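You operate a simulated robot arm through the tools that you are given. There is no shell and no other tool. Be economical: measure what you need, move in short steps, check, and stop when the job is done.

Carry out the task below with a simulated two-armed robot. There is one attempt and no reset: what you move stays moved.

JOB
Hold the grey crate on the tool chest steady with one hand and put the pack that says "caps" from the tool chest in it with the other.
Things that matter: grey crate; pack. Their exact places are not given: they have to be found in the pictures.

Only the result counts: the job must be done as asked and must still hold three seconds after the hand-in. Knocking over, shifting, dropping, spilling or breaking anything else fails it. Lids that push on must go on centred and level and be pressed home; caps that screw on are set level and turned clockwise until they are tight.

ROBOT AND FRAMES
Two 6-joint arms with two-finger parallel grippers on one trunk, on a base that drives. Base frame: it is fixed to the floor where the robot stands at the start and does not move with it; the origin is under the middle of the robot, x ahead of it, y to its left, z up; the surface under the hand at the start is at about z = 0.94. Readings come in m, degrees, newtons and seconds.
The left shoulder is at the start at [0.06, 0.187, 1.197], the right one opposite. With the tool pointing down near the work surface each hand reaches from about 0.28 to 0.62 m from the robot's upright axis, wherever it stands, measured 20 degrees to its own side. Payload 1.57 kg a hand.
The TCP of each hand is the grasp point between the finger pads, 0.03 m short of the fingertips. In the tool frame z runs along the fingers and y along their closing line. The gripper opens to 0.11 m. The fingers are 0.024 m wide and 0.012 m thick; the gripper's body (0.048 by 0.112 m) begins 0.078 m behind the TCP.
Orientation is that of the tool frame in the base frame, as a unit quaternion [x, y, z, w]. With the fingers straight down and closing along the base's y, the tool's x points along the base's -x, its y along +y and its z along -z.

CONTROLS
- The arms move only by the tool play_rows. It takes "left_deltas", "right_deltas" or both (then of equal length, played together; a hand with none holds still); each is a list of rows, each a list of 7 numbers: the shift along the base's x, y, z in units of 25 mm (1.0 is 25 mm), then the turn, a rotation vector about the base's x, y, z in units of 8 degrees (1.0 is 8 degrees), then the gripper command, from -1 (shut) to 1 (fully open), values between in proportion. In form: [[dx, dy, dz, ax, ay, az, grip], ...]. A call has 1 to 12 rows; each row shifts and turns the commanded pose from where the row before left it. A call with a number of a shift or a turn outside -1 to 1 is refused whole. A row lasts 0.2 s, in which the tool goes at most 0.05 m and 8.6 degrees; a call with a longer step from one row to the next is refused whole, and so is a gripper value outside its range. A pose out of reach is approached as far as the arm can. The call stops where the force on the tool passes 40 N (or 10 N more than at its start, if that is more) or the arm is blocked; 0.2 s more then pass. The fingers move at their own pace (about 0.153 m/s each) and stop on an object; they squeeze with about 31 N. The grip force told is the motor's: it shows also when the fingers shut on nothing. Time passes only in rows, and 0.2 s behind the last, so rows that do not move let the fingers close. The reply holds the time, the measured pose of the TCP, the force on the tool along the base axes, the opening and the grip force, in the units named above and with some noise, with the torque about the TCP (base axes, N m) and any sound that the robot's microphone picked up.
- Cameras (640 x 400 px; columns grow to the right, rows downward): "scene" is now at [0.0069, 0.0056, 1.752]; the picture's right is [0.07, -1.00, 0.00], its down [-0.73, -0.05, -0.68] and it looks along [0.68, 0.05, -0.73] (base axes); focal length 294 px, centre (320, 200). "left" rides on the left gripper at [0.07, -0.016, -0.141] in its tool frame; the picture's right is [0.23, 0.97, 0.00], its down [-0.86, 0.20, -0.48] and it looks along [-0.47, 0.11, 0.88] (tool axes); focal length 222 px, centre (320, 200). "right" rides on the right gripper at [0.07, 0.016, -0.141] in its tool frame; the picture's right is [-0.23, 0.97, 0.00], its down [-0.86, -0.20, -0.48] and it looks along [-0.47, -0.11, 0.88] (tool axes); focal length 222 px, centre (320, 200).
- grab_frame(camera): a new picture of that camera. It takes no simulated time.
- move_column(by): slides the trunk up (or, below 0, down) by that many m; the arms and the scene camera ride with it, the base frame stays. It gives what a move gives, with no picture.
- base_move(legs): drives the robot by 1 to 6 legs, each [ahead, left, turn to the left] in m, m and degrees, along the robot's own axes; the way and the turn of a leg run together, so that a leg with both is an arc; at most 1.5 m and 180 degrees a leg. The arms and the cameras ride along, it lands a little off, and it stops where it bumps. It gives what a move gives.
- turn_head(pan, tilt): turns the head with the scene camera to pan (to the left, within 86 degrees either way) and tilt (down, from -29 to 69), counted from straight ahead of the robot. It gives what a move gives.
- pixel_to_xyz(camera, pixels): for up to 12 pixels [column, row] of the newest picture of that camera ("zoom" is the newest enlarged one), the place [x, y, z] in the base frame of the surface seen there, good to about 0.002 m, but the place of the scene camera against the robot may be out by one fixed shift of up to 0.018 m in any direction. It takes no simulated time.
- close_up(camera, box): a new picture of the part [left, top, right, bottom] of that camera's present view, enlarged. It takes no simulated time.
- close_job(): hands the job in; it is judged then, once.

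Go step by step. Measure first, check grasps and placings, and put right what went wrong. The budget is 80 turns and 70 pictures, counting those below and the enlarged ones. Unless the task says otherwise, let go and move clear before handing in, and close with one line.

The tools are called as a command line: name --argument value ..., lists and objects as JSON in quotes. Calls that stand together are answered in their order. play_rows: Moves the arms, as the interface text tells. Its arguments: {"type":"object","properties":{"left_deltas":{"type":"array","items":{"type":"array","items":{"type":"number"}}},"right_deltas":{"type":"array","items":{"type":"array","items":{"type":"number"}}}},"required":[]} The other tools are called the same way: move_column (by) slides the trunk up or down; base_move (legs) drives the base; turn_head (pan, tilt) turns the head that bears the scene camera; grab_frame (camera) takes a picture; pixel_to_xyz (camera, pixels) gives the place of the surface under pixels of a picture; close_up (camera, box) takes an enlarged picture of a part of a camera's view; close_job () hands the job in.

At the start:

```text
clock: 0.0
left_eef_pos: [0.4567, 0.3275, 1.3191]
left_ee_rot: [-0.001, 1.0, 0.001, 0.0]
left_wrist_force: [-1.2, -0.1, -0.4]
left_wrist_torque: [0.03, 0.01, 0.0]
left_grip_width: 0.1101
left_finger_force: 0.1
right_eef_pos: [0.4596, -0.0874, 1.2968]
right_ee_rot: [0.0, 1.0, 0.001, -0.001]
right_wrist_force: [-0.2, 0.5, 1.0]
right_wrist_torque: [0.01, 0.02, 0.03]
right_grip_width: 0.11
right_finger_force: 0.1
trunk travel left (down, up): [-0.825, 0.165]
robot x, y, heading: [-0.0007, -0.0012, 0.0]
head pan, tilt: [4.2, 46.8]
```

scene: 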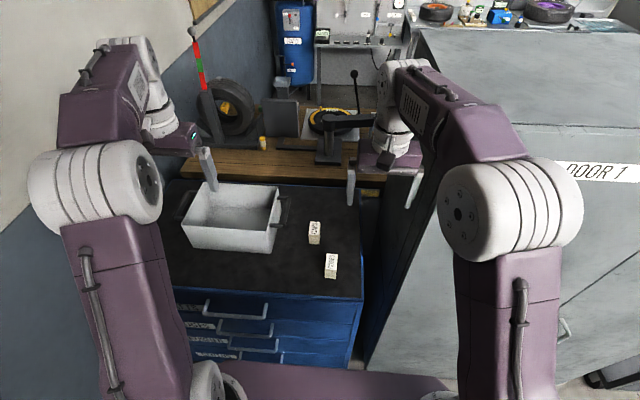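
right: 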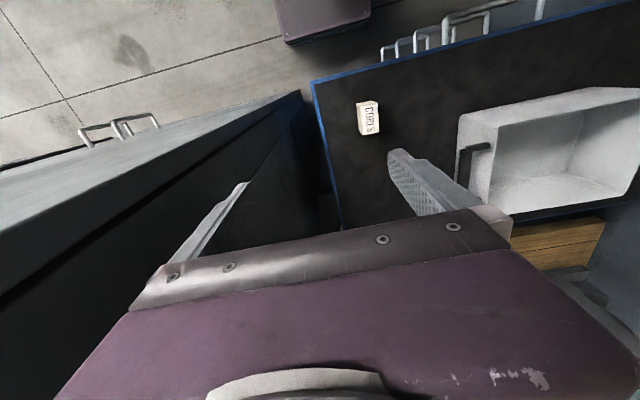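
left: 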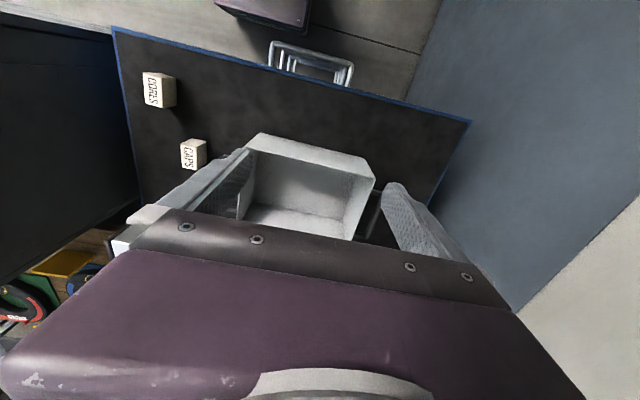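

The scene shows the grey crate near (232,215) and two packs, at (314,232) and (330,266). The left camera suggests the one farther from the robot says "CAPS". I'll zoom in to confirm.

close_up --camera "scene" --box '[160, 160, 380, 300]'

close_up --camera "left" --box '[110, 40, 390, 240]'

```text
2.86 times, centred on (270, 230) of scene
```

zoom: 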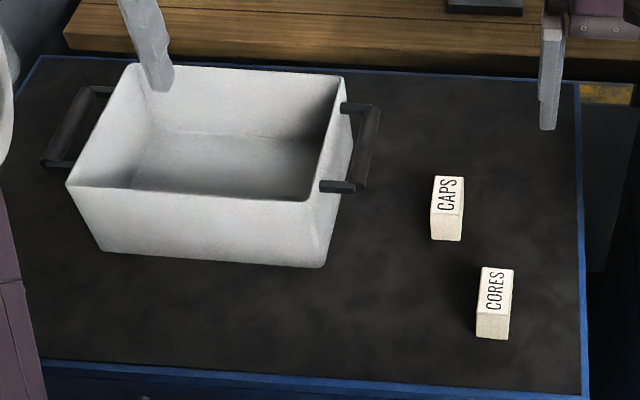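

```text
2.00 times, centred on (250, 140) of left
```

zoom: 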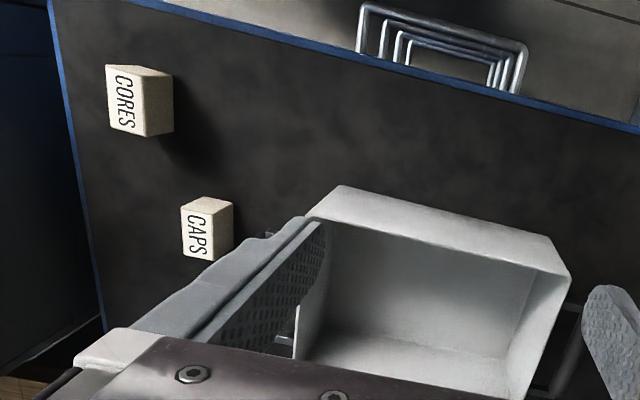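

The pack at scene (315,228) says CAPS. Next I'll measure the pack, the crate rim and handles, and the surface.

pixel_to_xyz --camera "scene" --pixels '[[312, 223], [318, 223], [318, 232.5], [311, 232.5], [314, 241], [204.5, 184.5], [277, 188], [185, 224.5], [267, 228.5], [286, 208], [236.8, 212], [298, 250]]'

pixel_to_xyz --camera "left" --pixels '[[188, 157], [185, 142], [202, 141], [204, 160], [260, 136], [372, 178], [160, 200], [188, 165], [183, 145], [300, 150], [150, 78], [368, 215]]'

close_up --camera "right" --box '[320, 60, 640, 260]'

```text
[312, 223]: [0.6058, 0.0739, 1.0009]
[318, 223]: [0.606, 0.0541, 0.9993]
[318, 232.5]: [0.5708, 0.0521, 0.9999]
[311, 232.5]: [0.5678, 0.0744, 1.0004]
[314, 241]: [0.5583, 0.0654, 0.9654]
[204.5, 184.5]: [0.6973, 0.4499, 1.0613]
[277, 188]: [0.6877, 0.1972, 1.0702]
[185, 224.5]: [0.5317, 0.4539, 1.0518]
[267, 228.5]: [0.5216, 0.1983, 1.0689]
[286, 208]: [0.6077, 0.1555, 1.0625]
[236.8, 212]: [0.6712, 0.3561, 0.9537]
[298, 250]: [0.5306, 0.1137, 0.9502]
```

```text
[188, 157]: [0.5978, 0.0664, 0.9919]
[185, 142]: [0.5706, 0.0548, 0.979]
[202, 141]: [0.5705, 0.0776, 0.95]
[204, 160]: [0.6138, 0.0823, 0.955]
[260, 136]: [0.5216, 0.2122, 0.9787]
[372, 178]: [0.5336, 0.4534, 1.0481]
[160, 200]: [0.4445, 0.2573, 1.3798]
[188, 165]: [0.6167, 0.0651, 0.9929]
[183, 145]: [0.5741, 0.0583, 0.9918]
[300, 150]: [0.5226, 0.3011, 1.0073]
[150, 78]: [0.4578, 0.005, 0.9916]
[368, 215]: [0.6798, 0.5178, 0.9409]
```

```text
2.00 times, centred on (480, 160) of right
```

zoom: 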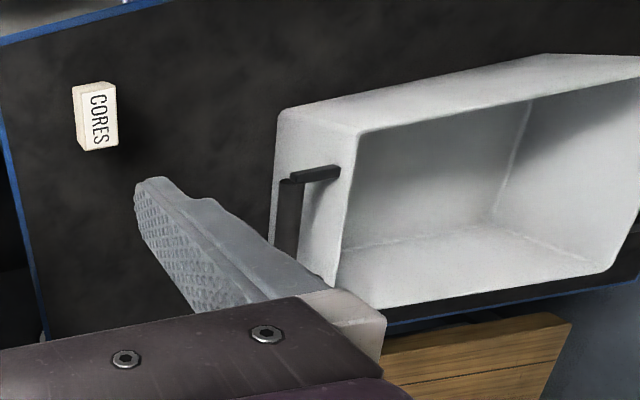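

Chest top is at z≈0.94 and the left crate end is out of reach, so I need to drive closer. I'll check the clearance between the base front (scene (290,385), right cam (320,20)) and the chest edge first.

pixel_to_xyz --camera "scene" --pixels '[[290, 368], [290, 385], [250, 375], [410, 385], [270, 292], [280, 335], [257, 328], [374, 330], [120, 270], [60, 300]]'

pixel_to_xyz --camera "right" --pixels '[[320, 38], [285, 25], [365, 15], [400, 55], [300, 95], [150, 120], [487, 25]]'

pixel_to_xyz --camera "left" --pixels '[[260, 20], [300, 28], [220, 5], [310, 46], [464, 122], [500, 200], [115, 30]]'

```text
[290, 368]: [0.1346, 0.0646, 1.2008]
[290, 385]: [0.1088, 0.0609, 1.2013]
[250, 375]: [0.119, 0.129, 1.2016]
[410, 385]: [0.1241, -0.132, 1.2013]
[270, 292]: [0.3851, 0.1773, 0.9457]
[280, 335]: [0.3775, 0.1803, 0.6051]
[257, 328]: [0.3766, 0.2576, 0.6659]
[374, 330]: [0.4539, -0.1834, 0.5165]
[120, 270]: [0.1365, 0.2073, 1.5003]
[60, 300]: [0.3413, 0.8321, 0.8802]
```

```text
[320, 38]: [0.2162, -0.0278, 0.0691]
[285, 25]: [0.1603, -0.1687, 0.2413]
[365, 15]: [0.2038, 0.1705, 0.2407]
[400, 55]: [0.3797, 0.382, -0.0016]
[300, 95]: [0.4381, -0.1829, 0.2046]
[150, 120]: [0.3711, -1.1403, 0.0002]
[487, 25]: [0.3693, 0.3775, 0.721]
```

```text
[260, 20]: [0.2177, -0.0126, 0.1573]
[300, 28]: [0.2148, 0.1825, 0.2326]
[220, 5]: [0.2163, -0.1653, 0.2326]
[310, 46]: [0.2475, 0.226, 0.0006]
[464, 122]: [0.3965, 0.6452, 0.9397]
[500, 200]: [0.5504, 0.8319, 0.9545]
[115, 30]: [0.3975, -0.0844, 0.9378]
```

The base front is at x≈0.218 and the drawer handles at 0.37, so there is 0.15 m free ahead. I'll drive left 0.2 and then ahead 0.1.

base_move --legs '[[0, 0.2, 0], [0.1, 0, 0]]'

grab_frame --camera "left"

grab_frame --camera "right"

grab_frame --camera "scene"

```text
clock: 2.3
left_eef_pos: [0.5517, 0.5286, 1.3198]
left_ee_rot: [0.0, 1.0, 0.0, 0.002]
left_wrist_force: [0.5, -0.4, -0.4]
left_wrist_torque: [-0.03, 0.0, 0.01]
left_grip_width: 0.1101
left_finger_force: 0.0
right_eef_pos: [0.5544, 0.1131, 1.2989]
right_ee_rot: [0.0, 1.0, 0.001, 0.001]
right_wrist_force: [0.4, 0.3, -0.2]
right_wrist_torque: [0.03, -0.09, -0.02]
right_grip_width: 0.1102
right_finger_force: 0.1
trunk travel left (down, up): [-0.825, 0.165]
robot x, y, heading: [0.1019, 0.1962, 0.0]
head pan, tilt: [4.2, 46.8]
```

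```text
63 pictures are left
```

left: 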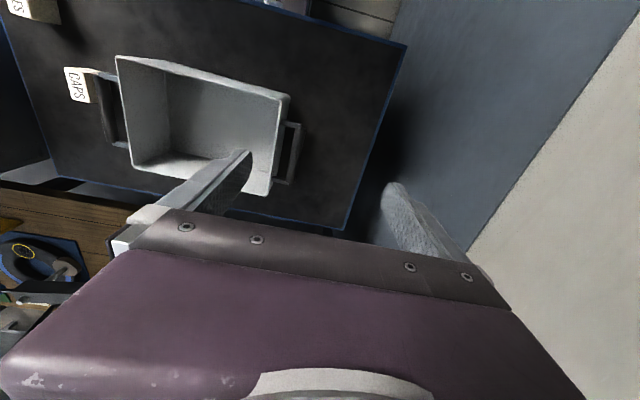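

```text
62 pictures are left
```

right: 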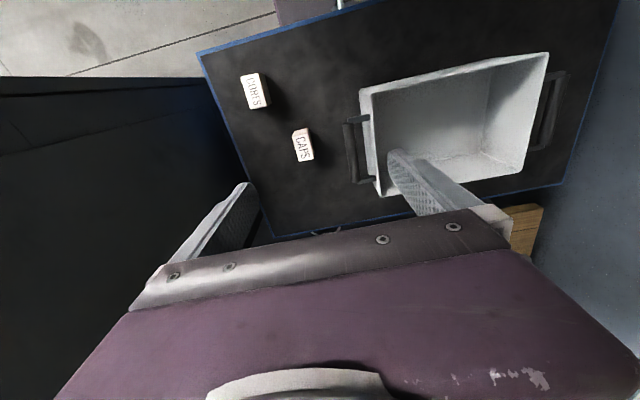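

```text
61 pictures are left
```

scene: 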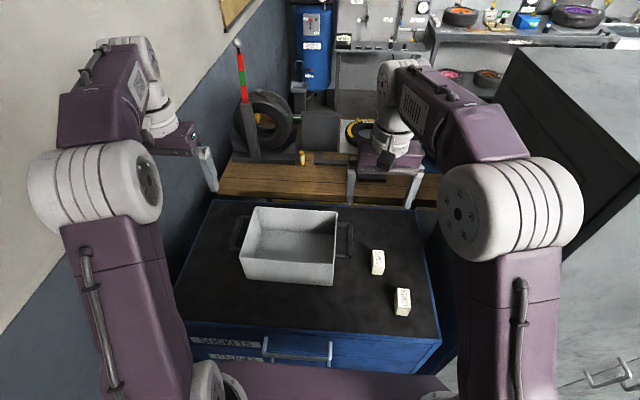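

I see the crate rim and both handles in the hand cameras. I'll zoom in for rim detail.

close_up --camera "left" --box '[50, 40, 320, 210]'

pixel_to_xyz --camera "left" --pixels '[[118, 58], [150, 64], [240, 87], [285, 97], [292, 124], [295, 150], [282, 120], [278, 150], [270, 185], [73, 72], [73, 85], [73, 98]]'

pixel_to_xyz --camera "right" --pixels '[[295, 135], [305, 132], [299, 158], [311, 155], [303, 145], [313, 148], [308, 135], [299, 147], [340, 170], [353, 150], [440, 80], [360, 95]]'

```text
2.35 times, centred on (185, 125) of left
```

zoom: 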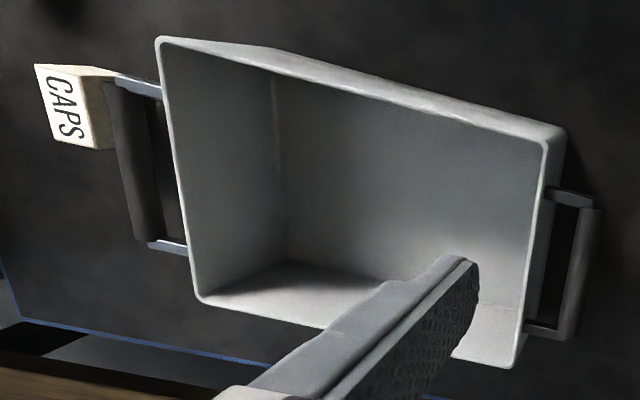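

```text
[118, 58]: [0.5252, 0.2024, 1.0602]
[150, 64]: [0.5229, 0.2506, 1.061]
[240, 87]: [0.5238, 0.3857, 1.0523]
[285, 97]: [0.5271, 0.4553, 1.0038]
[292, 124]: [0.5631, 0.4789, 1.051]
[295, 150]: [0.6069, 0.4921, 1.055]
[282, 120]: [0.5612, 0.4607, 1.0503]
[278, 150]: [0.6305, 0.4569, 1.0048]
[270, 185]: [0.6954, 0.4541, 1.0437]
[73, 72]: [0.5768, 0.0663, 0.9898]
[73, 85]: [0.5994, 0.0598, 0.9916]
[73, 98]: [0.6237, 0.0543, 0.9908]
```

```text
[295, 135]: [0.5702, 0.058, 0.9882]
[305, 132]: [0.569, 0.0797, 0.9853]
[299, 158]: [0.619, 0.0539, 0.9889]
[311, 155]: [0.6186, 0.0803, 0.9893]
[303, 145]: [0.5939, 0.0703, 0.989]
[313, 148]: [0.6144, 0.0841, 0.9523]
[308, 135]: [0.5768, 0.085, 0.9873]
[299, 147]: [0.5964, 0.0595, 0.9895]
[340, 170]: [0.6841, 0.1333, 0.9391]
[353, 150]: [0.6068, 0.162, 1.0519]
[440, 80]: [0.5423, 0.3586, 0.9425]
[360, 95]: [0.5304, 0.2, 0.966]
```

The front wall of the crate (rim x≈0.524, z≈1.06) is an easy place to hold. I'll turn the left hand −90° about z so the fingers close along x, above (0.524, 0.41).

play_rows --left_deltas '[[-0.0923, -0.395, -0.25, 0, 0, -0.9375, 1], [-0.0923, -0.395, -0.25, 0, 0, -0.9375, 1], [-0.0923, -0.395, -0.25, 0, 0, -0.9375, 1], [-0.0923, -0.395, -0.25, 0, 0, -0.9375, 1], [-0.0923, -0.395, -0.25, 0, 0, -0.9375, 1], [-0.0923, -0.395, -0.25, 0, 0, -0.9375, 1], [-0.0923, -0.395, -0.25, 0, 0, -0.9375, 1], [-0.0923, -0.395, -0.25, 0, 0, -0.9375, 1], [-0.0923, -0.395, -0.25, 0, 0, -0.9375, 1], [-0.0923, -0.395, -0.25, 0, 0, -0.9375, 1], [-0.0923, -0.395, -0.25, 0, 0, -0.9375, 1], [-0.0923, -0.395, -0.25, 0, 0, -0.9375, 1]]'

grab_frame --camera "left"

grab_frame --camera "scene"

```text
clock: 4.9
left_eef_pos: [0.529, 0.4074, 1.2444]
left_ee_rot: [0.708, 0.706, 0.001, 0.002]
left_wrist_force: [0.8, -0.2, -0.8]
left_wrist_torque: [-0.02, -0.04, 0.0]
left_grip_width: 0.11
left_finger_force: 0.0
right_eef_pos: [0.5586, 0.1121, 1.2969]
right_ee_rot: [0.0, 1.0, 0.001, 0.0]
right_wrist_force: [-0.6, -0.6, 0.1]
right_wrist_torque: [0.01, 0.02, 0.03]
right_grip_width: 0.11
right_finger_force: 0.1
trunk travel left (down, up): [-0.825, 0.165]
robot x, y, heading: [0.1022, 0.1987, 0.1]
head pan, tilt: [4.2, 46.8]
```

```text
59 pictures are left
```

left: 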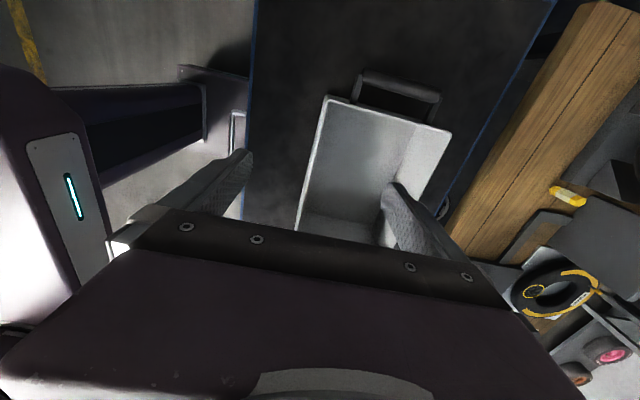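

```text
58 pictures are left
```

scene: 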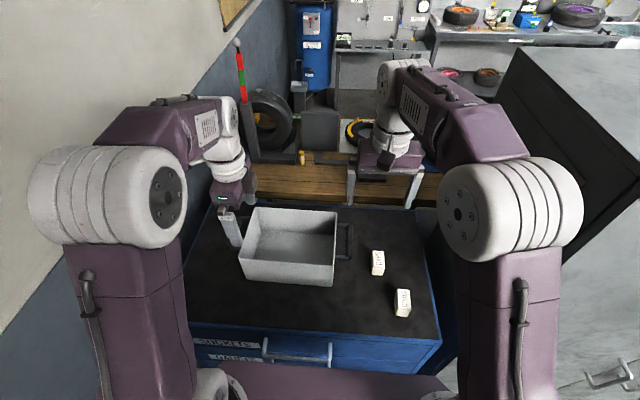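

The left hand is turned and over the front wall, and its fingers straddle the rim edge (322,100)–(298,225) in the left picture. I'll measure that rim more precisely.

close_up --camera "left" --box '[220, 60, 460, 230]'

pixel_to_xyz --camera "left" --pixels '[[320, 115], [317, 130], [315, 140], [310, 165], [307, 180], [311, 180], [304, 200], [302, 200], [306, 200], [330, 170], [300, 222]]'

```text
2.35 times, centred on (340, 145) of left
```

zoom: 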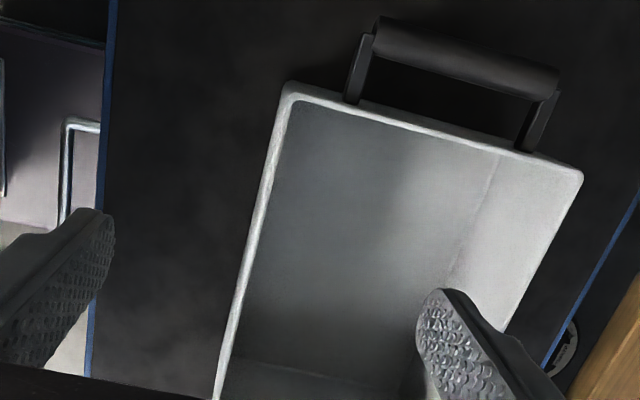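

```text
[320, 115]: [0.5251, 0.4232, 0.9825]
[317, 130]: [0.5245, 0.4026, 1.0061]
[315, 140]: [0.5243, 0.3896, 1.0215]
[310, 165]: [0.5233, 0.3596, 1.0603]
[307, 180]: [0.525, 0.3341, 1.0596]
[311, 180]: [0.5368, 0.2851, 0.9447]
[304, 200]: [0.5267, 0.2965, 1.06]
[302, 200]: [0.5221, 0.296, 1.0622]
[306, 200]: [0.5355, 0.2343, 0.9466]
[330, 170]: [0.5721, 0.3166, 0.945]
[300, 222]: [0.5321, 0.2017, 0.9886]
```

The wall runs x≈0.522–0.527. I'll lower the left hand to z≈1.04 around it, keeping the gripper open.

play_rows --left_deltas '[[-0.16, 0.1, -0.9, 0, 0, 0, 1], [0, 0, -0.9, 0, 0, 0, 1], [0, 0, -0.9, 0, 0, 0, 1], [0, 0, -0.9, 0, 0, 0, 1], [0, 0, -0.9, 0, 0, 0, 1], [0, 0, -0.9, 0, 0, 0, 1], [0, 0, -0.9, 0, 0, 0, 1], [0, 0, -0.9, 0, 0, 0, 1], [0, 0, -0.9, 0, 0, 0, 1], [0, 0, 0, 0, 0, 0, 1]]'

grab_frame --camera "scene"

grab_frame --camera "left"

```text
clock: 7.1
left_eef_pos: [0.5224, 0.4111, 1.0426]
left_ee_rot: [0.708, 0.707, -0.001, 0.001]
left_wrist_force: [-0.1, -0.4, -0.7]
left_wrist_torque: [-0.04, -0.01, -0.03]
left_grip_width: 0.1099
left_finger_force: 0.0
right_eef_pos: [0.5588, 0.1123, 1.2984]
right_ee_rot: [0.0, 1.0, 0.001, 0.001]
right_wrist_force: [0.1, 0.4, 0.3]
right_wrist_torque: [0.02, 0.0, 0.01]
right_grip_width: 0.1102
right_finger_force: 0.1
trunk travel left (down, up): [-0.825, 0.165]
robot x, y, heading: [0.0988, 0.2009, -0.0]
head pan, tilt: [4.2, 46.8]
```

```text
56 pictures are left
```

scene: 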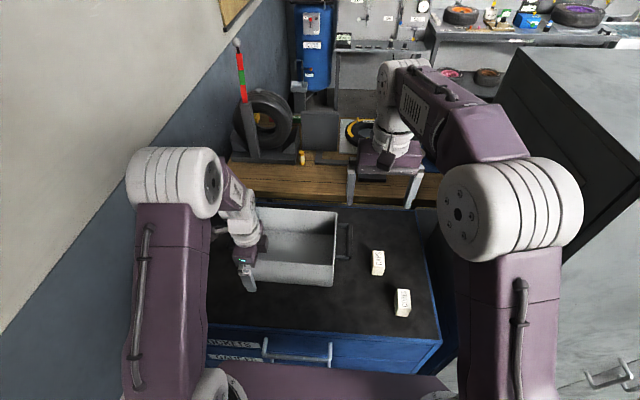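

```text
55 pictures are left
```

left: 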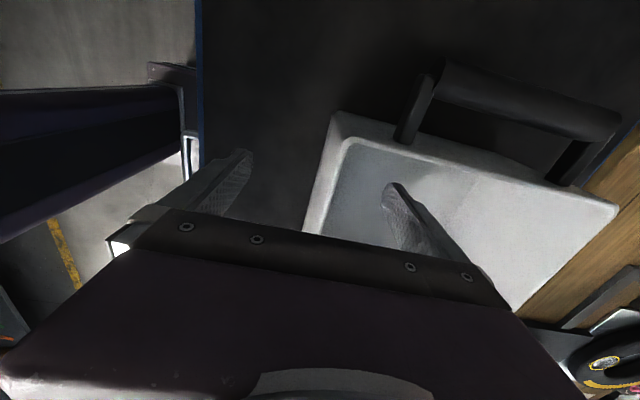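

The fingers straddle the wall, with the outer finger in front and the inner one inside. I'll nudge +2.5 mm in x and close.

play_rows --left_deltas '[[0.1, 0, 0, 0, 0, 0, 0], [0, 0, 0, 0, 0, 0, -0.5], [0, 0, 0, 0, 0, 0, -1], [0, 0, 0, 0, 0, 0, -1], [0, 0, 0, 0, 0, 0, -1]]'

grab_frame --camera "left"

grab_frame --camera "right"

```text
clock: 8.3
left_eef_pos: [0.5261, 0.4098, 1.0407]
left_ee_rot: [0.707, 0.707, 0.001, 0.0]
left_wrist_force: [2.4, 0.5, 0.4]
left_wrist_torque: [0.08, 0.06, -0.6]
left_grip_width: 0.004
left_finger_force: 24.2
right_eef_pos: [0.5583, 0.1118, 1.2976]
right_ee_rot: [0.0, 1.0, 0.001, 0.0]
right_wrist_force: [1.2, 0.2, 0.3]
right_wrist_torque: [0.01, 0.01, 0.02]
right_grip_width: 0.1099
right_finger_force: 0.0
trunk travel left (down, up): [-0.825, 0.165]
robot x, y, heading: [0.0961, 0.1992, -0.1]
head pan, tilt: [4.2, 46.8]
```

```text
54 pictures are left
```

left: 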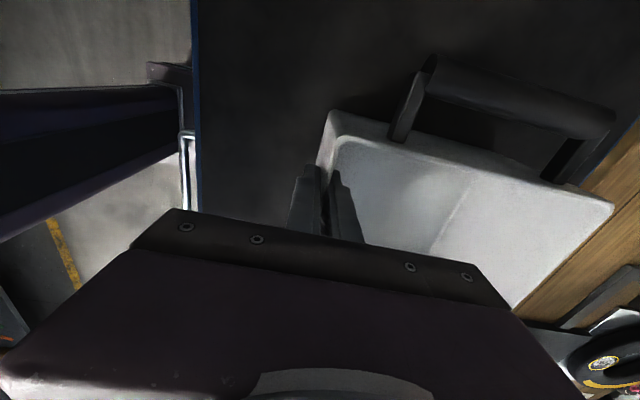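

```text
53 pictures are left
```

right: 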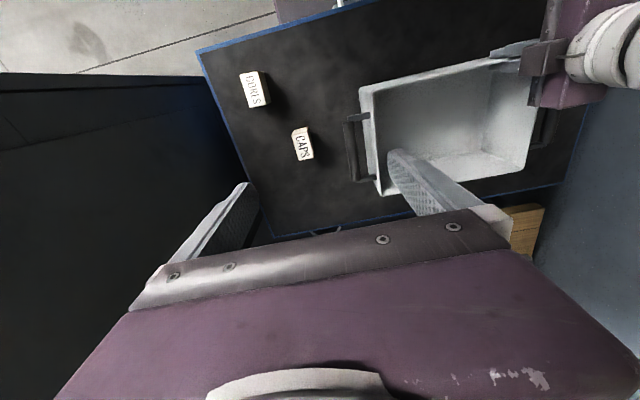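

The left hand holds the wall (width 0.004, 24 N) and the crate didn't move visibly. The CAPS pack is centred at about (0.594, 0.068) with its top at 0.99, so I'll bring the right hand above it, partly open.

play_rows --left_deltas '[[0, 0, 0, 0, 0, 0, -1], [0, 0, 0, 0, 0, 0, -1], [0, 0, 0, 0, 0, 0, -1], [0, 0, 0, 0, 0, 0, -1], [0, 0, 0, 0, 0, 0, -1], [0, 0, 0, 0, 0, 0, -1], [0, 0, 0, 0, 0, 0, -1], [0, 0, 0, 0, 0, 0, -1], [0, 0, 0, 0, 0, 0, -1]]' --right_deltas '[[0.72, -0.88, 0, 0, 0, 0, 0.3], [0.72, -0.88, 0, 0, 0, 0, 0.3], [0, 0, -1, 0, 0, 0, 0.3], [0, 0, -1, 0, 0, 0, 0.3], [0, 0, -1, 0, 0, 0, 0.3], [0, 0, -1, 0, 0, 0, 0.3], [0, 0, -1, 0, 0, 0, 0.3], [0, 0, -1, 0, 0, 0, 0.3], [0, 0, -1, 0, 0, 0, 0.3]]'

grab_frame --camera "right"

grab_frame --camera "scene"

```text
clock: 10.3
left_eef_pos: [0.5262, 0.4096, 1.0402]
left_ee_rot: [0.707, 0.707, 0.0, 0.0]
left_wrist_force: [0.5, 1.2, 0.4]
left_wrist_torque: [0.31, 0.06, -0.42]
left_grip_width: 0.004
left_finger_force: 24.7
right_eef_pos: [0.5937, 0.0687, 1.1228]
right_ee_rot: [0.001, 1.0, 0.0, -0.001]
right_wrist_force: [-0.7, -0.5, -0.8]
right_wrist_torque: [0.01, 0.0, 0.03]
right_grip_width: 0.0716
right_finger_force: 0.0
trunk travel left (down, up): [-0.825, 0.165]
robot x, y, heading: [0.0962, 0.2024, 0.2]
head pan, tilt: [4.2, 46.8]
```

```text
52 pictures are left
```

right: 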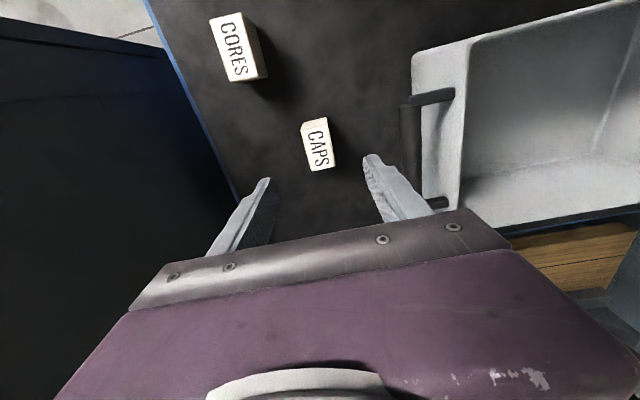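

```text
51 pictures are left
```

scene: 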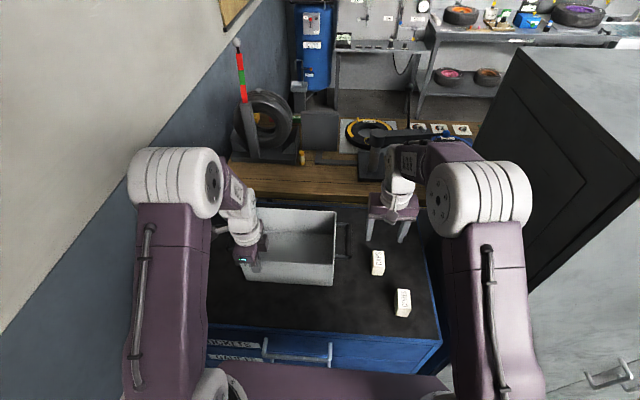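

The pack sits between the fingers at right (316,143). I'll re-measure it before descending.

pixel_to_xyz --camera "right" --pixels '[[305, 126], [325, 121], [312, 167], [331, 163], [317, 143], [318, 130], [322, 158], [303, 125], [407, 150], [403, 135]]'

```text
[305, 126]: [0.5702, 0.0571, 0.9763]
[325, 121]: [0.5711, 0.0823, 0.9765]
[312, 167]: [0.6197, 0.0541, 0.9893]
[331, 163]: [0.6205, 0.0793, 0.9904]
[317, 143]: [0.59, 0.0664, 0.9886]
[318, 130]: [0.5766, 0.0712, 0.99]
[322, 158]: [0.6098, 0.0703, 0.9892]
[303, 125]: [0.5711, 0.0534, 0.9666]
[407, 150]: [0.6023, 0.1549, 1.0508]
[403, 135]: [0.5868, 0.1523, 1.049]
```

The pack centre is (0.596, 0.068) and the hand is aligned. I'll descend to z≈0.977 and close.

play_rows --right_deltas '[[0.08, 0, -0.97, 0, 0, 0, 0.3], [0, 0, -0.97, 0, 0, 0, 0.3], [0, 0, -0.97, 0, 0, 0, 0.3], [0, 0, -0.97, 0, 0, 0, 0.3], [0, 0, -0.97, 0, 0, 0, 0.3], [0, 0, -0.97, 0, 0, 0, 0.3], [0, 0, 0, 0, 0, 0, 0.3], [0, 0, 0, 0, 0, 0, -0.5], [0, 0, 0, 0, 0, 0, -1], [0, 0, 0, 0, 0, 0, -1], [0, 0, 0, 0, 0, 0, -1]]' --left_deltas '[[0, 0, 0, 0, 0, 0, -1], [0, 0, 0, 0, 0, 0, -1], [0, 0, 0, 0, 0, 0, -1], [0, 0, 0, 0, 0, 0, -1], [0, 0, 0, 0, 0, 0, -1], [0, 0, 0, 0, 0, 0, -1], [0, 0, 0, 0, 0, 0, -1], [0, 0, 0, 0, 0, 0, -1], [0, 0, 0, 0, 0, 0, -1], [0, 0, 0, 0, 0, 0, -1], [0, 0, 0, 0, 0, 0, -1]]'

grab_frame --camera "right"

```text
clock: 12.7
left_eef_pos: [0.5271, 0.4106, 1.042]
left_ee_rot: [0.708, 0.707, 0.001, 0.001]
left_wrist_force: [0.1, 0.5, -0.1]
left_wrist_torque: [-0.08, 0.05, -0.33]
left_grip_width: 0.0037
left_finger_force: 25.0
right_eef_pos: [0.5975, 0.0671, 0.9766]
right_ee_rot: [0.0, 1.0, 0.0, 0.0]
right_wrist_force: [-0.5, 0.1, 0.2]
right_wrist_torque: [-0.04, 0.0, 0.0]
right_grip_width: 0.0332
right_finger_force: 30.8
trunk travel left (down, up): [-0.825, 0.165]
robot x, y, heading: [0.1006, 0.2014, -0.0]
head pan, tilt: [4.2, 46.8]
```

```text
50 pictures are left
```

right: 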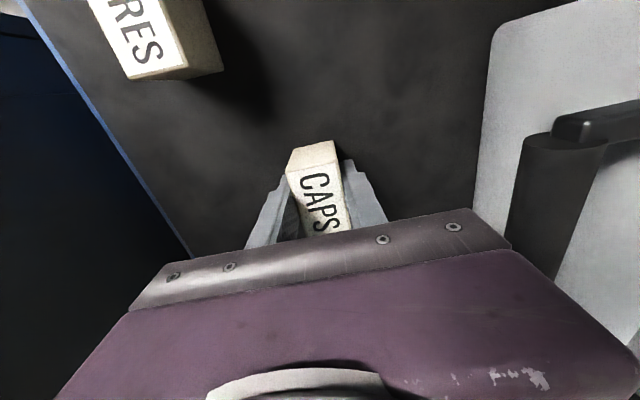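

The pack is gripped (width 0.033, 31 N). I'll lift it straight up.

play_rows --right_deltas '[[0, 0, 0.4, 0, 0, 0, -1], [0, 0, 0.8, 0, 0, 0, -1], [0, 0, 1, 0, 0, 0, -1], [0, 0, 1, 0, 0, 0, -1], [0, 0, 1, 0, 0, 0, -1], [0, 0, 1, 0, 0, 0, -1], [0, 0, 1, 0, 0, 0, -1], [0, 0, 1, 0, 0, 0, -1]]' --left_deltas '[[0, 0, 0, 0, 0, 0, -1], [0, 0, 0, 0, 0, 0, -1], [0, 0, 0, 0, 0, 0, -1], [0, 0, 0, 0, 0, 0, -1], [0, 0, 0, 0, 0, 0, -1], [0, 0, 0, 0, 0, 0, -1], [0, 0, 0, 0, 0, 0, -1], [0, 0, 0, 0, 0, 0, -1]]'

grab_frame --camera "right"

```text
clock: 14.5
left_eef_pos: [0.5254, 0.4098, 1.0409]
left_ee_rot: [0.707, 0.707, -0.001, 0.0]
left_wrist_force: [0.1, 0.6, -0.2]
left_wrist_torque: [-0.04, 0.0, -0.37]
left_grip_width: 0.0038
left_finger_force: 25.3
right_eef_pos: [0.5971, 0.0665, 1.1586]
right_ee_rot: [-0.001, 1.0, 0.0, -0.001]
right_wrist_force: [-0.1, 0.3, -0.4]
right_wrist_torque: [0.02, 0.0, 0.0]
right_grip_width: 0.0001
right_finger_force: 21.2
trunk travel left (down, up): [-0.825, 0.165]
robot x, y, heading: [0.0984, 0.1977, 0.0]
head pan, tilt: [4.2, 46.8]
```

```text
49 pictures are left
```

right: 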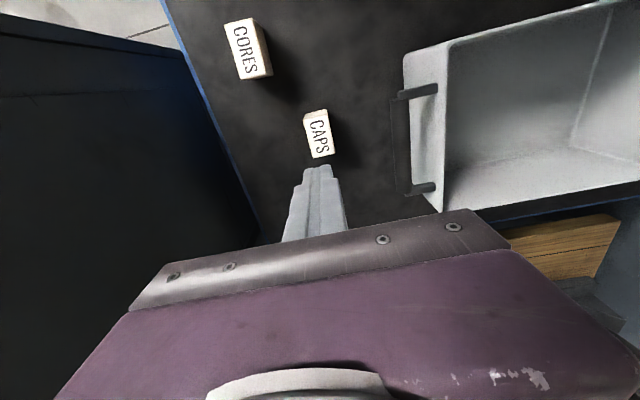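

The pack slipped out (width 0.0001) and still stands on the chest at right (318,133). I'll look closer to see why.

close_up --camera "right" --box '[270, 90, 370, 170]'

close_up --camera "scene" --box '[350, 235, 430, 285]'

pixel_to_xyz --camera "right" --pixels '[[307, 118], [325, 113], [314, 156], [331, 152], [319, 135], [330, 130], [334, 150], [315, 112], [307, 115], [304, 113]]'

```text
5.00 times, centred on (320, 130) of right
```

zoom: 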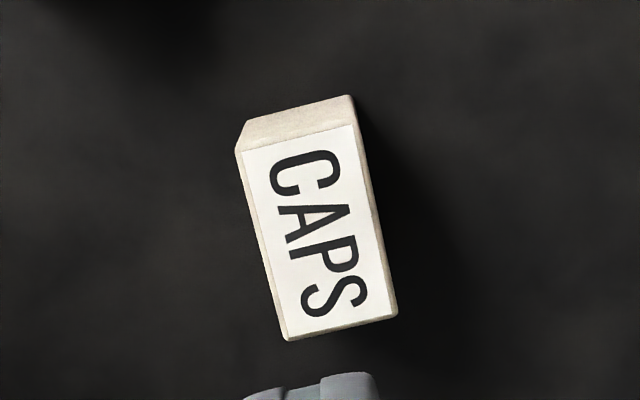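

```text
8.00 times, centred on (390, 260) of scene
```

zoom: 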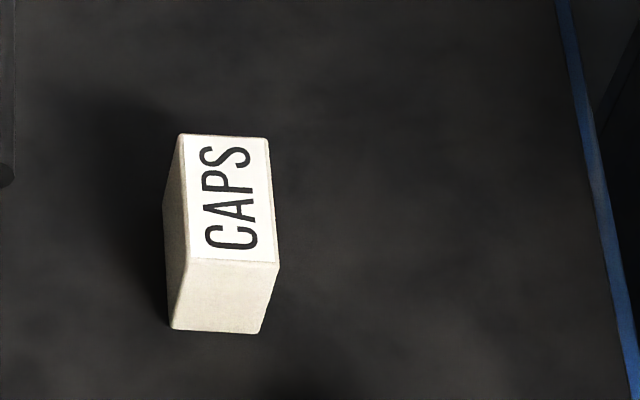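

```text
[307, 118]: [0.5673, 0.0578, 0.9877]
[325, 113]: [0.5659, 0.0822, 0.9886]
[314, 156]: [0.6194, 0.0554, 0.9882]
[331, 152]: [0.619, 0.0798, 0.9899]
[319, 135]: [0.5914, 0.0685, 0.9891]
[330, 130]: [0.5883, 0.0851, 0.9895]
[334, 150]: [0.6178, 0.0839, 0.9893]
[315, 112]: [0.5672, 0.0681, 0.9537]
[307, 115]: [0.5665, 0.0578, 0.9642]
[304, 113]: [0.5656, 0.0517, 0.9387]
```

The pack didn't shift: it is a 31 mm wide box, still at (0.593, 0.069), so it slid out of the pads. I'll regrip it, a little lower, and lift very slowly while watching the load.

play_rows --right_deltas '[[-0.1, 0.08, 0, 0, 0, 0, 0.3], [0, 0, 0, 0, 0, 0, 0.3], [0, 0, -0.92, 0, 0, 0, 0.3], [0, 0, -0.92, 0, 0, 0, 0.3], [0, 0, -0.92, 0, 0, 0, 0.3], [0, 0, -0.92, 0, 0, 0, 0.3], [0, 0, -0.92, 0, 0, 0, 0.3], [0, 0, -0.92, 0, 0, 0, 0.3], [0, 0, -0.92, 0, 0, 0, 0.3], [0, 0, -0.92, 0, 0, 0, 0.3], [0, 0, 0, 0, 0, 0, 0.3]]' --left_deltas '[[0, 0, 0, 0, 0, 0, -1], [0, 0, 0, 0, 0, 0, -1], [0, 0, 0, 0, 0, 0, -1], [0, 0, 0, 0, 0, 0, -1], [0, 0, 0, 0, 0, 0, -1], [0, 0, 0, 0, 0, 0, -1], [0, 0, 0, 0, 0, 0, -1], [0, 0, 0, 0, 0, 0, -1], [0, 0, 0, 0, 0, 0, -1], [0, 0, 0, 0, 0, 0, -1], [0, 0, 0, 0, 0, 0, -1]]'

```text
clock: 16.9
left_eef_pos: [0.526, 0.4106, 1.0411]
left_ee_rot: [0.707, 0.707, 0.0, 0.0]
left_wrist_force: [0.6, -0.1, 0.6]
left_wrist_torque: [0.01, 0.08, -0.31]
left_grip_width: 0.0036
left_finger_force: 24.5
right_eef_pos: [0.5948, 0.0708, 0.9707]
right_ee_rot: [-0.001, 1.0, -0.001, 0.0]
right_wrist_force: [0.1, 0.8, 0.6]
right_wrist_torque: [-0.01, -0.01, -0.01]
right_grip_width: 0.0714
right_finger_force: 0.0
trunk travel left (down, up): [-0.825, 0.165]
robot x, y, heading: [0.1019, 0.2004, -0.2]
head pan, tilt: [4.2, 46.8]
```

The tips are just at the surface without force. I'll close, then lift about 5 mm slowly.

play_rows --right_deltas '[[0, 0, 0.05, 0, 0, 0, 0], [0, 0, 0, 0, 0, 0, -0.6], [0, 0, 0, 0, 0, 0, -1], [0, 0, 0, 0, 0, 0, -1], [0, 0, 0, 0, 0, 0, -1], [0, 0, 0, 0, 0, 0, -1], [0, 0, 0.06, 0, 0, 0, -1], [0, 0, 0.06, 0, 0, 0, -1], [0, 0, 0.06, 0, 0, 0, -1], [0, 0, 0.06, 0, 0, 0, -1]]' --left_deltas '[[0, 0, 0, 0, 0, 0, -1], [0, 0, 0, 0, 0, 0, -1], [0, 0, 0, 0, 0, 0, -1], [0, 0, 0, 0, 0, 0, -1], [0, 0, 0, 0, 0, 0, -1], [0, 0, 0, 0, 0, 0, -1], [0, 0, 0, 0, 0, 0, -1], [0, 0, 0, 0, 0, 0, -1], [0, 0, 0, 0, 0, 0, -1], [0, 0, 0, 0, 0, 0, -1]]'

grab_frame --camera "right"

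```text
clock: 19.1
left_eef_pos: [0.5261, 0.4109, 1.0414]
left_ee_rot: [0.707, 0.707, -0.001, 0.0]
left_wrist_force: [-1.1, 0.7, 0.3]
left_wrist_torque: [0.01, 0.02, -0.31]
left_grip_width: 0.0036
left_finger_force: 24.8
right_eef_pos: [0.5951, 0.0705, 0.9806]
right_ee_rot: [0.0, 1.0, 0.0, -0.001]
right_wrist_force: [0.2, -0.4, -1.1]
right_wrist_torque: [0.0, 0.01, 0.03]
right_grip_width: 0.0332
right_finger_force: 31.1
trunk travel left (down, up): [-0.825, 0.165]
robot x, y, heading: [0.0971, 0.1999, 0.0]
head pan, tilt: [4.2, 46.8]
```

```text
46 pictures are left
```

right: 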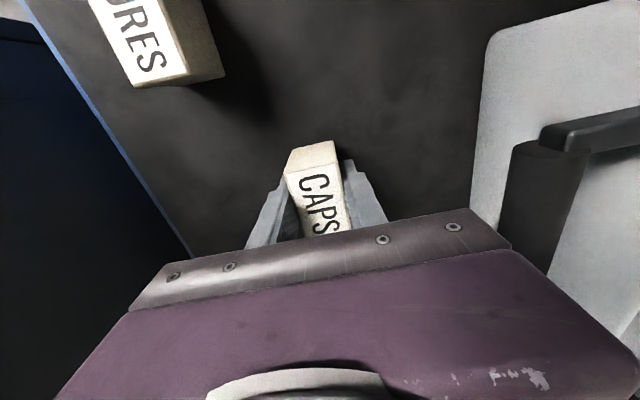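

Width is 0.033 and the pack appears to have risen with the hand. I'll measure its top.

pixel_to_xyz --camera "right" --pixels '[[312, 180], [335, 175], [320, 200], [315, 150], [290, 165], [305, 225]]'

close_up --camera "right" --box '[240, 120, 400, 240]'

```text
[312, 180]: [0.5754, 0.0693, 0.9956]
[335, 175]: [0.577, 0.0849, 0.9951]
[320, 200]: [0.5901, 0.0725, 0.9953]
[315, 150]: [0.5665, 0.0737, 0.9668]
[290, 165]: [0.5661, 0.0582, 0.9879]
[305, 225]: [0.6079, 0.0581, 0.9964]
```

```text
3.33 times, centred on (320, 180) of right
```

zoom: 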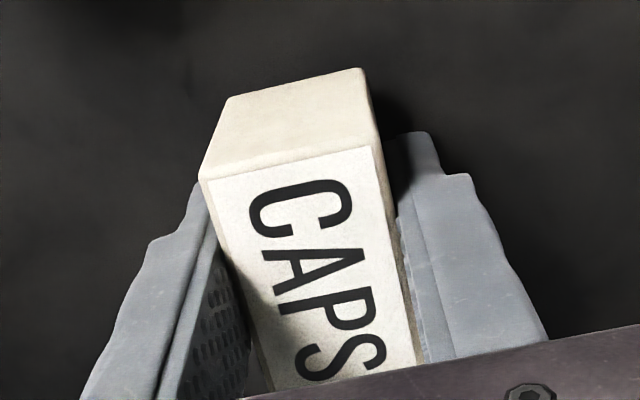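

The pack's top has risen to 0.9955, so it is held. I'll continue lifting gently and check.

play_rows --right_deltas '[[0, 0, 0.1, 0, 0, 0, -1], [0, 0, 0.15, 0, 0, 0, -1], [0, 0, 0.2, 0, 0, 0, -1], [0, 0, 0.2, 0, 0, 0, -1], [0, 0, 0.2, 0, 0, 0, -1], [0, 0, 0.15, 0, 0, 0, -1], [0, 0, 0.1, 0, 0, 0, -1]]' --left_deltas '[[0, 0, 0, 0, 0, 0, -1], [0, 0, 0, 0, 0, 0, -1], [0, 0, 0, 0, 0, 0, -1], [0, 0, 0, 0, 0, 0, -1], [0, 0, 0, 0, 0, 0, -1], [0, 0, 0, 0, 0, 0, -1], [0, 0, 0, 0, 0, 0, -1]]'

close_up --camera "right" --box '[240, 120, 400, 240]'

pixel_to_xyz --camera "zoom" --pixels '[[300, 250], [350, 230], [320, 320]]'

```text
clock: 20.7
left_eef_pos: [0.527, 0.4101, 1.0413]
left_ee_rot: [0.707, 0.707, 0.001, 0.0]
left_wrist_force: [-0.8, 0.1, 0.2]
left_wrist_torque: [-0.01, 0.05, -0.27]
left_grip_width: 0.0038
left_finger_force: 24.1
right_eef_pos: [0.593, 0.0712, 1.0077]
right_ee_rot: [0.0, 1.0, 0.0, 0.0]
right_wrist_force: [-0.2, -0.9, -0.5]
right_wrist_torque: [0.04, -0.05, 0.01]
right_grip_width: 0.0333
right_finger_force: 31.3
trunk travel left (down, up): [-0.825, 0.165]
robot x, y, heading: [0.0994, 0.1985, -0.3]
head pan, tilt: [4.2, 46.8]
```

```text
3.33 times, centred on (320, 180) of right
```

zoom: 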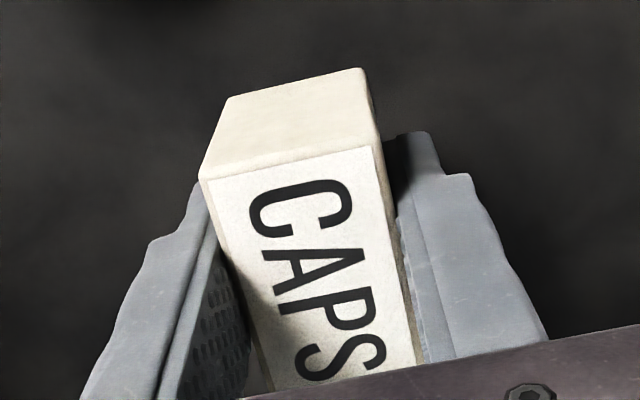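

```text
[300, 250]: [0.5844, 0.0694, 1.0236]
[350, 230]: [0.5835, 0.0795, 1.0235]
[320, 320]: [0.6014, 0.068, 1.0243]
```

It isn't slipping (same pixels, top now 1.024). I'll lift it to z≈1.145 at a modest speed.

play_rows --right_deltas '[[0, 0, 0.2, 0, 0, 0, -1], [0, 0, 0.4, 0, 0, 0, -1], [0, 0, 0.5, 0, 0, 0, -1], [0, 0, 0.6, 0, 0, 0, -1], [0, 0, 0.6, 0, 0, 0, -1], [0, 0, 0.6, 0, 0, 0, -1], [0, 0, 0.6, 0, 0, 0, -1], [0, 0, 0.6, 0, 0, 0, -1], [0, 0, 0.6, 0, 0, 0, -1], [0, 0, 0.4, 0, 0, 0, -1], [0, 0, 0.3, 0, 0, 0, -1], [0, 0, 0.1, 0, 0, 0, -1]]' --left_deltas '[[0, 0, 0, 0, 0, 0, -1], [0, 0, 0, 0, 0, 0, -1], [0, 0, 0, 0, 0, 0, -1], [0, 0, 0, 0, 0, 0, -1], [0, 0, 0, 0, 0, 0, -1], [0, 0, 0, 0, 0, 0, -1], [0, 0, 0, 0, 0, 0, -1], [0, 0, 0, 0, 0, 0, -1], [0, 0, 0, 0, 0, 0, -1], [0, 0, 0, 0, 0, 0, -1], [0, 0, 0, 0, 0, 0, -1], [0, 0, 0, 0, 0, 0, -1]]'

grab_frame --camera "right"

```text
clock: 23.3
left_eef_pos: [0.5255, 0.4102, 1.0422]
left_ee_rot: [0.707, 0.707, 0.0, 0.0]
left_wrist_force: [-1.0, -1.3, 0.1]
left_wrist_torque: [-0.05, 0.03, -0.32]
left_grip_width: 0.0038
left_finger_force: 24.8
right_eef_pos: [0.5935, 0.0688, 1.1463]
right_ee_rot: [0.0, 1.0, 0.001, -0.001]
right_wrist_force: [-0.1, -0.7, -0.6]
right_wrist_torque: [0.02, 0.02, 0.0]
right_grip_width: 0.0336
right_finger_force: 30.8
trunk travel left (down, up): [-0.825, 0.165]
robot x, y, heading: [0.0998, 0.2033, -0.0]
head pan, tilt: [4.2, 46.8]
```

```text
43 pictures are left
```

right: 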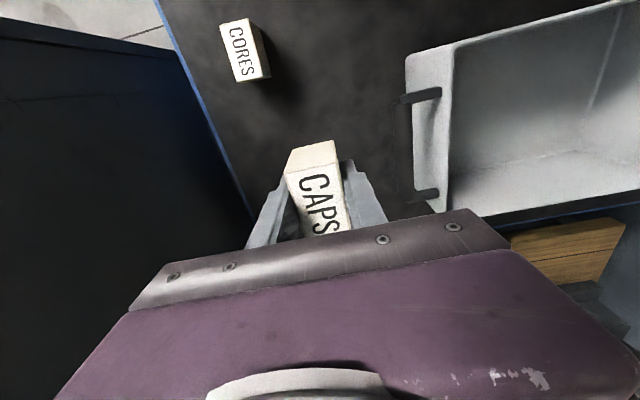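

The pack is held at z 1.146 and its bottom (≈1.11) clears the rim at 1.06. I'll carry it left to y≈0.285 over the crate.

play_rows --right_deltas '[[0, 0.3, 0, 0, 0, 0, -1], [0.08, 0.6, 0, 0, 0, 0, -1], [0.08, 0.8, 0, 0, 0, 0, -1], [0.08, 0.85, 0, 0, 0, 0, -1], [0.08, 0.85, 0, 0, 0, 0, -1], [0.08, 0.85, 0, 0, 0, 0, -1], [0.08, 0.85, 0, 0, 0, 0, -1], [0.08, 0.85, 0, 0, 0, 0, -1], [0.08, 0.85, 0, 0, 0, 0, -1], [0.08, 0.8, 0, 0, 0, 0, -1], [0, 0.6, 0, 0, 0, 0, -1], [0, 0.4, 0, 0, 0, 0, -1]]' --left_deltas '[[0, 0, 0, 0, 0, 0, -1], [0, 0, 0, 0, 0, 0, -1], [0, 0, 0, 0, 0, 0, -1], [0, 0, 0, 0, 0, 0, -1], [0, 0, 0, 0, 0, 0, -1], [0, 0, 0, 0, 0, 0, -1], [0, 0, 0, 0, 0, 0, -1], [0, 0, 0, 0, 0, 0, -1], [0, 0, 0, 0, 0, 0, -1], [0, 0, 0, 0, 0, 0, -1], [0, 0, 0, 0, 0, 0, -1], [0, 0, 0, 0, 0, 0, -1]]'

grab_frame --camera "right"

grab_frame --camera "scene"

```text
clock: 25.9
left_eef_pos: [0.5266, 0.4113, 1.0426]
left_ee_rot: [0.707, 0.707, 0.0, -0.001]
left_wrist_force: [-1.5, -0.6, -0.9]
left_wrist_torque: [-0.1, 0.06, -0.28]
left_grip_width: 0.0038
left_finger_force: 25.2
right_eef_pos: [0.6127, 0.2852, 1.1467]
right_ee_rot: [0.0, 1.0, 0.0, 0.0]
right_wrist_force: [0.3, 0.3, -0.9]
right_wrist_torque: [0.0, -0.01, 0.0]
right_grip_width: 0.0334
right_finger_force: 30.7
trunk travel left (down, up): [-0.825, 0.165]
robot x, y, heading: [0.1004, 0.1972, -0.1]
head pan, tilt: [4.2, 46.8]
```

```text
42 pictures are left
```

right: 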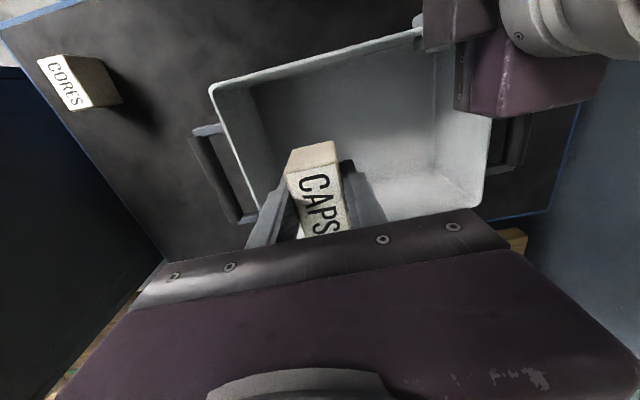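

```text
41 pictures are left
```

scene: 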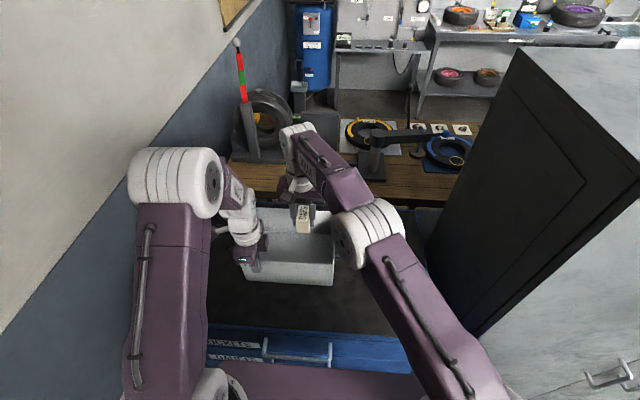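

The pack is over the crate interior. The right elbow, at scene (365,235), looks close to the crate, so I'll measure its height before lowering.

pixel_to_xyz --camera "scene" --pixels '[[350, 245], [372, 260], [400, 232], [370, 215], [345, 222], [304, 218], [280, 210], [245, 225], [395, 260], [320, 180]]'

```text
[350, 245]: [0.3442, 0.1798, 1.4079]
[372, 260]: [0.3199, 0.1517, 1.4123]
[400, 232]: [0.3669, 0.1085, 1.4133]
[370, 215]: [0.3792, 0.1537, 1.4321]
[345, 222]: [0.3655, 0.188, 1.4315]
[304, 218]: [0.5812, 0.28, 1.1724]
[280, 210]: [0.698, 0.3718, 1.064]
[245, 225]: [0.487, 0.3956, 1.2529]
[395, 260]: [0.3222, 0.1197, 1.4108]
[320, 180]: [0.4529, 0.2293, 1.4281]
```

The elbow is at z≈1.4, well clear. I'll lower to about 5 mm above the crate floor.

play_rows --right_deltas '[[0, 0, -0.3, 0, 0, 0, -1], [0, 0, -0.6, 0, 0, 0, -1], [0, 0, -0.7, 0, 0, 0, -1], [0, 0, -0.7, 0, 0, 0, -1], [0, 0, -0.7, 0, 0, 0, -1], [0, 0, -0.7, 0, 0, 0, -1], [0, 0, -0.7, 0, 0, 0, -1], [0, 0, -0.7, 0, 0, 0, -1], [0, 0, -0.6, 0, 0, 0, -1], [0, 0, -0.4, 0, 0, 0, -1], [0, 0, -0.2, 0, 0, 0, -1], [0, 0, -0.1, 0, 0, 0, -1]]' --left_deltas '[[0, 0, 0, 0, 0, 0, -1], [0, 0, 0, 0, 0, 0, -1], [0, 0, 0, 0, 0, 0, -1], [0, 0, 0, 0, 0, 0, -1], [0, 0, 0, 0, 0, 0, -1], [0, 0, 0, 0, 0, 0, -1], [0, 0, 0, 0, 0, 0, -1], [0, 0, 0, 0, 0, 0, -1], [0, 0, 0, 0, 0, 0, -1], [0, 0, 0, 0, 0, 0, -1], [0, 0, 0, 0, 0, 0, -1], [0, 0, 0, 0, 0, 0, -1]]'

grab_frame --camera "right"

```text
clock: 28.5
left_eef_pos: [0.5251, 0.4098, 1.0415]
left_ee_rot: [0.707, 0.707, 0.0, -0.002]
left_wrist_force: [-0.7, -0.7, -0.9]
left_wrist_torque: [0.08, 0.04, -0.25]
left_grip_width: 0.0042
left_finger_force: 25.1
right_eef_pos: [0.6119, 0.284, 0.9844]
right_ee_rot: [0.0, 1.0, 0.0, 0.0]
right_wrist_force: [0.4, 0.9, -1.2]
right_wrist_torque: [-0.03, 0.02, 0.04]
right_grip_width: 0.0333
right_finger_force: 31.3
trunk travel left (down, up): [-0.825, 0.165]
robot x, y, heading: [0.0992, 0.1963, 0.1]
head pan, tilt: [4.2, 46.8]
```

```text
40 pictures are left
```

right: 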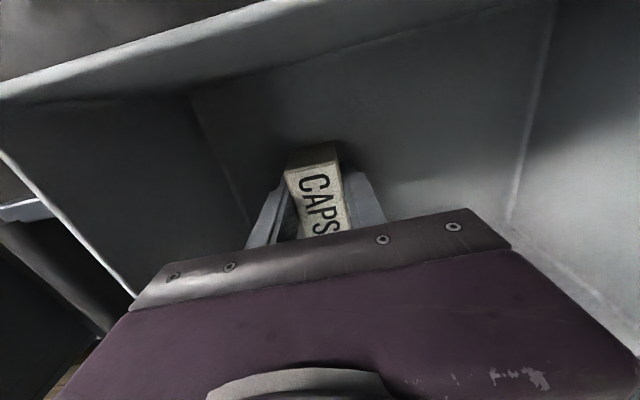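

The pack is inside, just above the floor, and there has been no contact. I'll lower the last ~5 mm slowly and see whether the force shows contact.

play_rows --right_deltas '[[0, 0, -0.06, 0, 0, 0, -1], [0, 0, -0.06, 0, 0, 0, -1], [0, 0, -0.06, 0, 0, 0, -1], [0, 0, -0.04, 0, 0, 0, -1]]' --left_deltas '[[0, 0, 0, 0, 0, 0, -1], [0, 0, 0, 0, 0, 0, -1], [0, 0, 0, 0, 0, 0, -1], [0, 0, 0, 0, 0, 0, -1]]'

```text
clock: 29.5
left_eef_pos: [0.5259, 0.4106, 1.0407]
left_ee_rot: [0.708, 0.707, 0.0, 0.0]
left_wrist_force: [-0.4, -0.9, 0.3]
left_wrist_torque: [0.06, 0.02, -0.24]
left_grip_width: 0.0041
left_finger_force: 24.5
right_eef_pos: [0.6127, 0.2852, 0.9796]
right_ee_rot: [0.0, 1.0, 0.001, 0.0]
right_wrist_force: [0.6, 0.2, -0.3]
right_wrist_torque: [0.01, 0.0, -0.05]
right_grip_width: 0.0334
right_finger_force: 30.7
trunk travel left (down, up): [-0.825, 0.165]
robot x, y, heading: [0.093, 0.2021, 0.2]
head pan, tilt: [4.2, 46.8]
```

There's no clear contact yet, so I'll go 2 mm lower and then open gently.

play_rows --right_deltas '[[0, 0, -0.04, 0, 0, 0, -1], [0, 0, -0.04, 0, 0, 0, -1], [0, 0, 0, 0, 0, 0, -1]]' --left_deltas '[[0, 0, 0, 0, 0, 0, -1], [0, 0, 0, 0, 0, 0, -1], [0, 0, 0, 0, 0, 0, -1]]'

```text
clock: 30.3
left_eef_pos: [0.5262, 0.4101, 1.0418]
left_ee_rot: [0.707, 0.707, -0.001, -0.001]
left_wrist_force: [-1.1, -0.5, -0.4]
left_wrist_torque: [0.01, 0.06, -0.24]
left_grip_width: 0.0038
left_finger_force: 24.8
right_eef_pos: [0.6123, 0.2848, 0.9767]
right_ee_rot: [0.0, 1.0, 0.0, 0.001]
right_wrist_force: [-0.1, 0.3, -0.1]
right_wrist_torque: [-0.01, -0.04, -0.05]
right_grip_width: 0.0332
right_finger_force: 31.1
trunk travel left (down, up): [-0.825, 0.165]
robot x, y, heading: [0.1002, 0.2024, 0.0]
head pan, tilt: [4.2, 46.8]
```

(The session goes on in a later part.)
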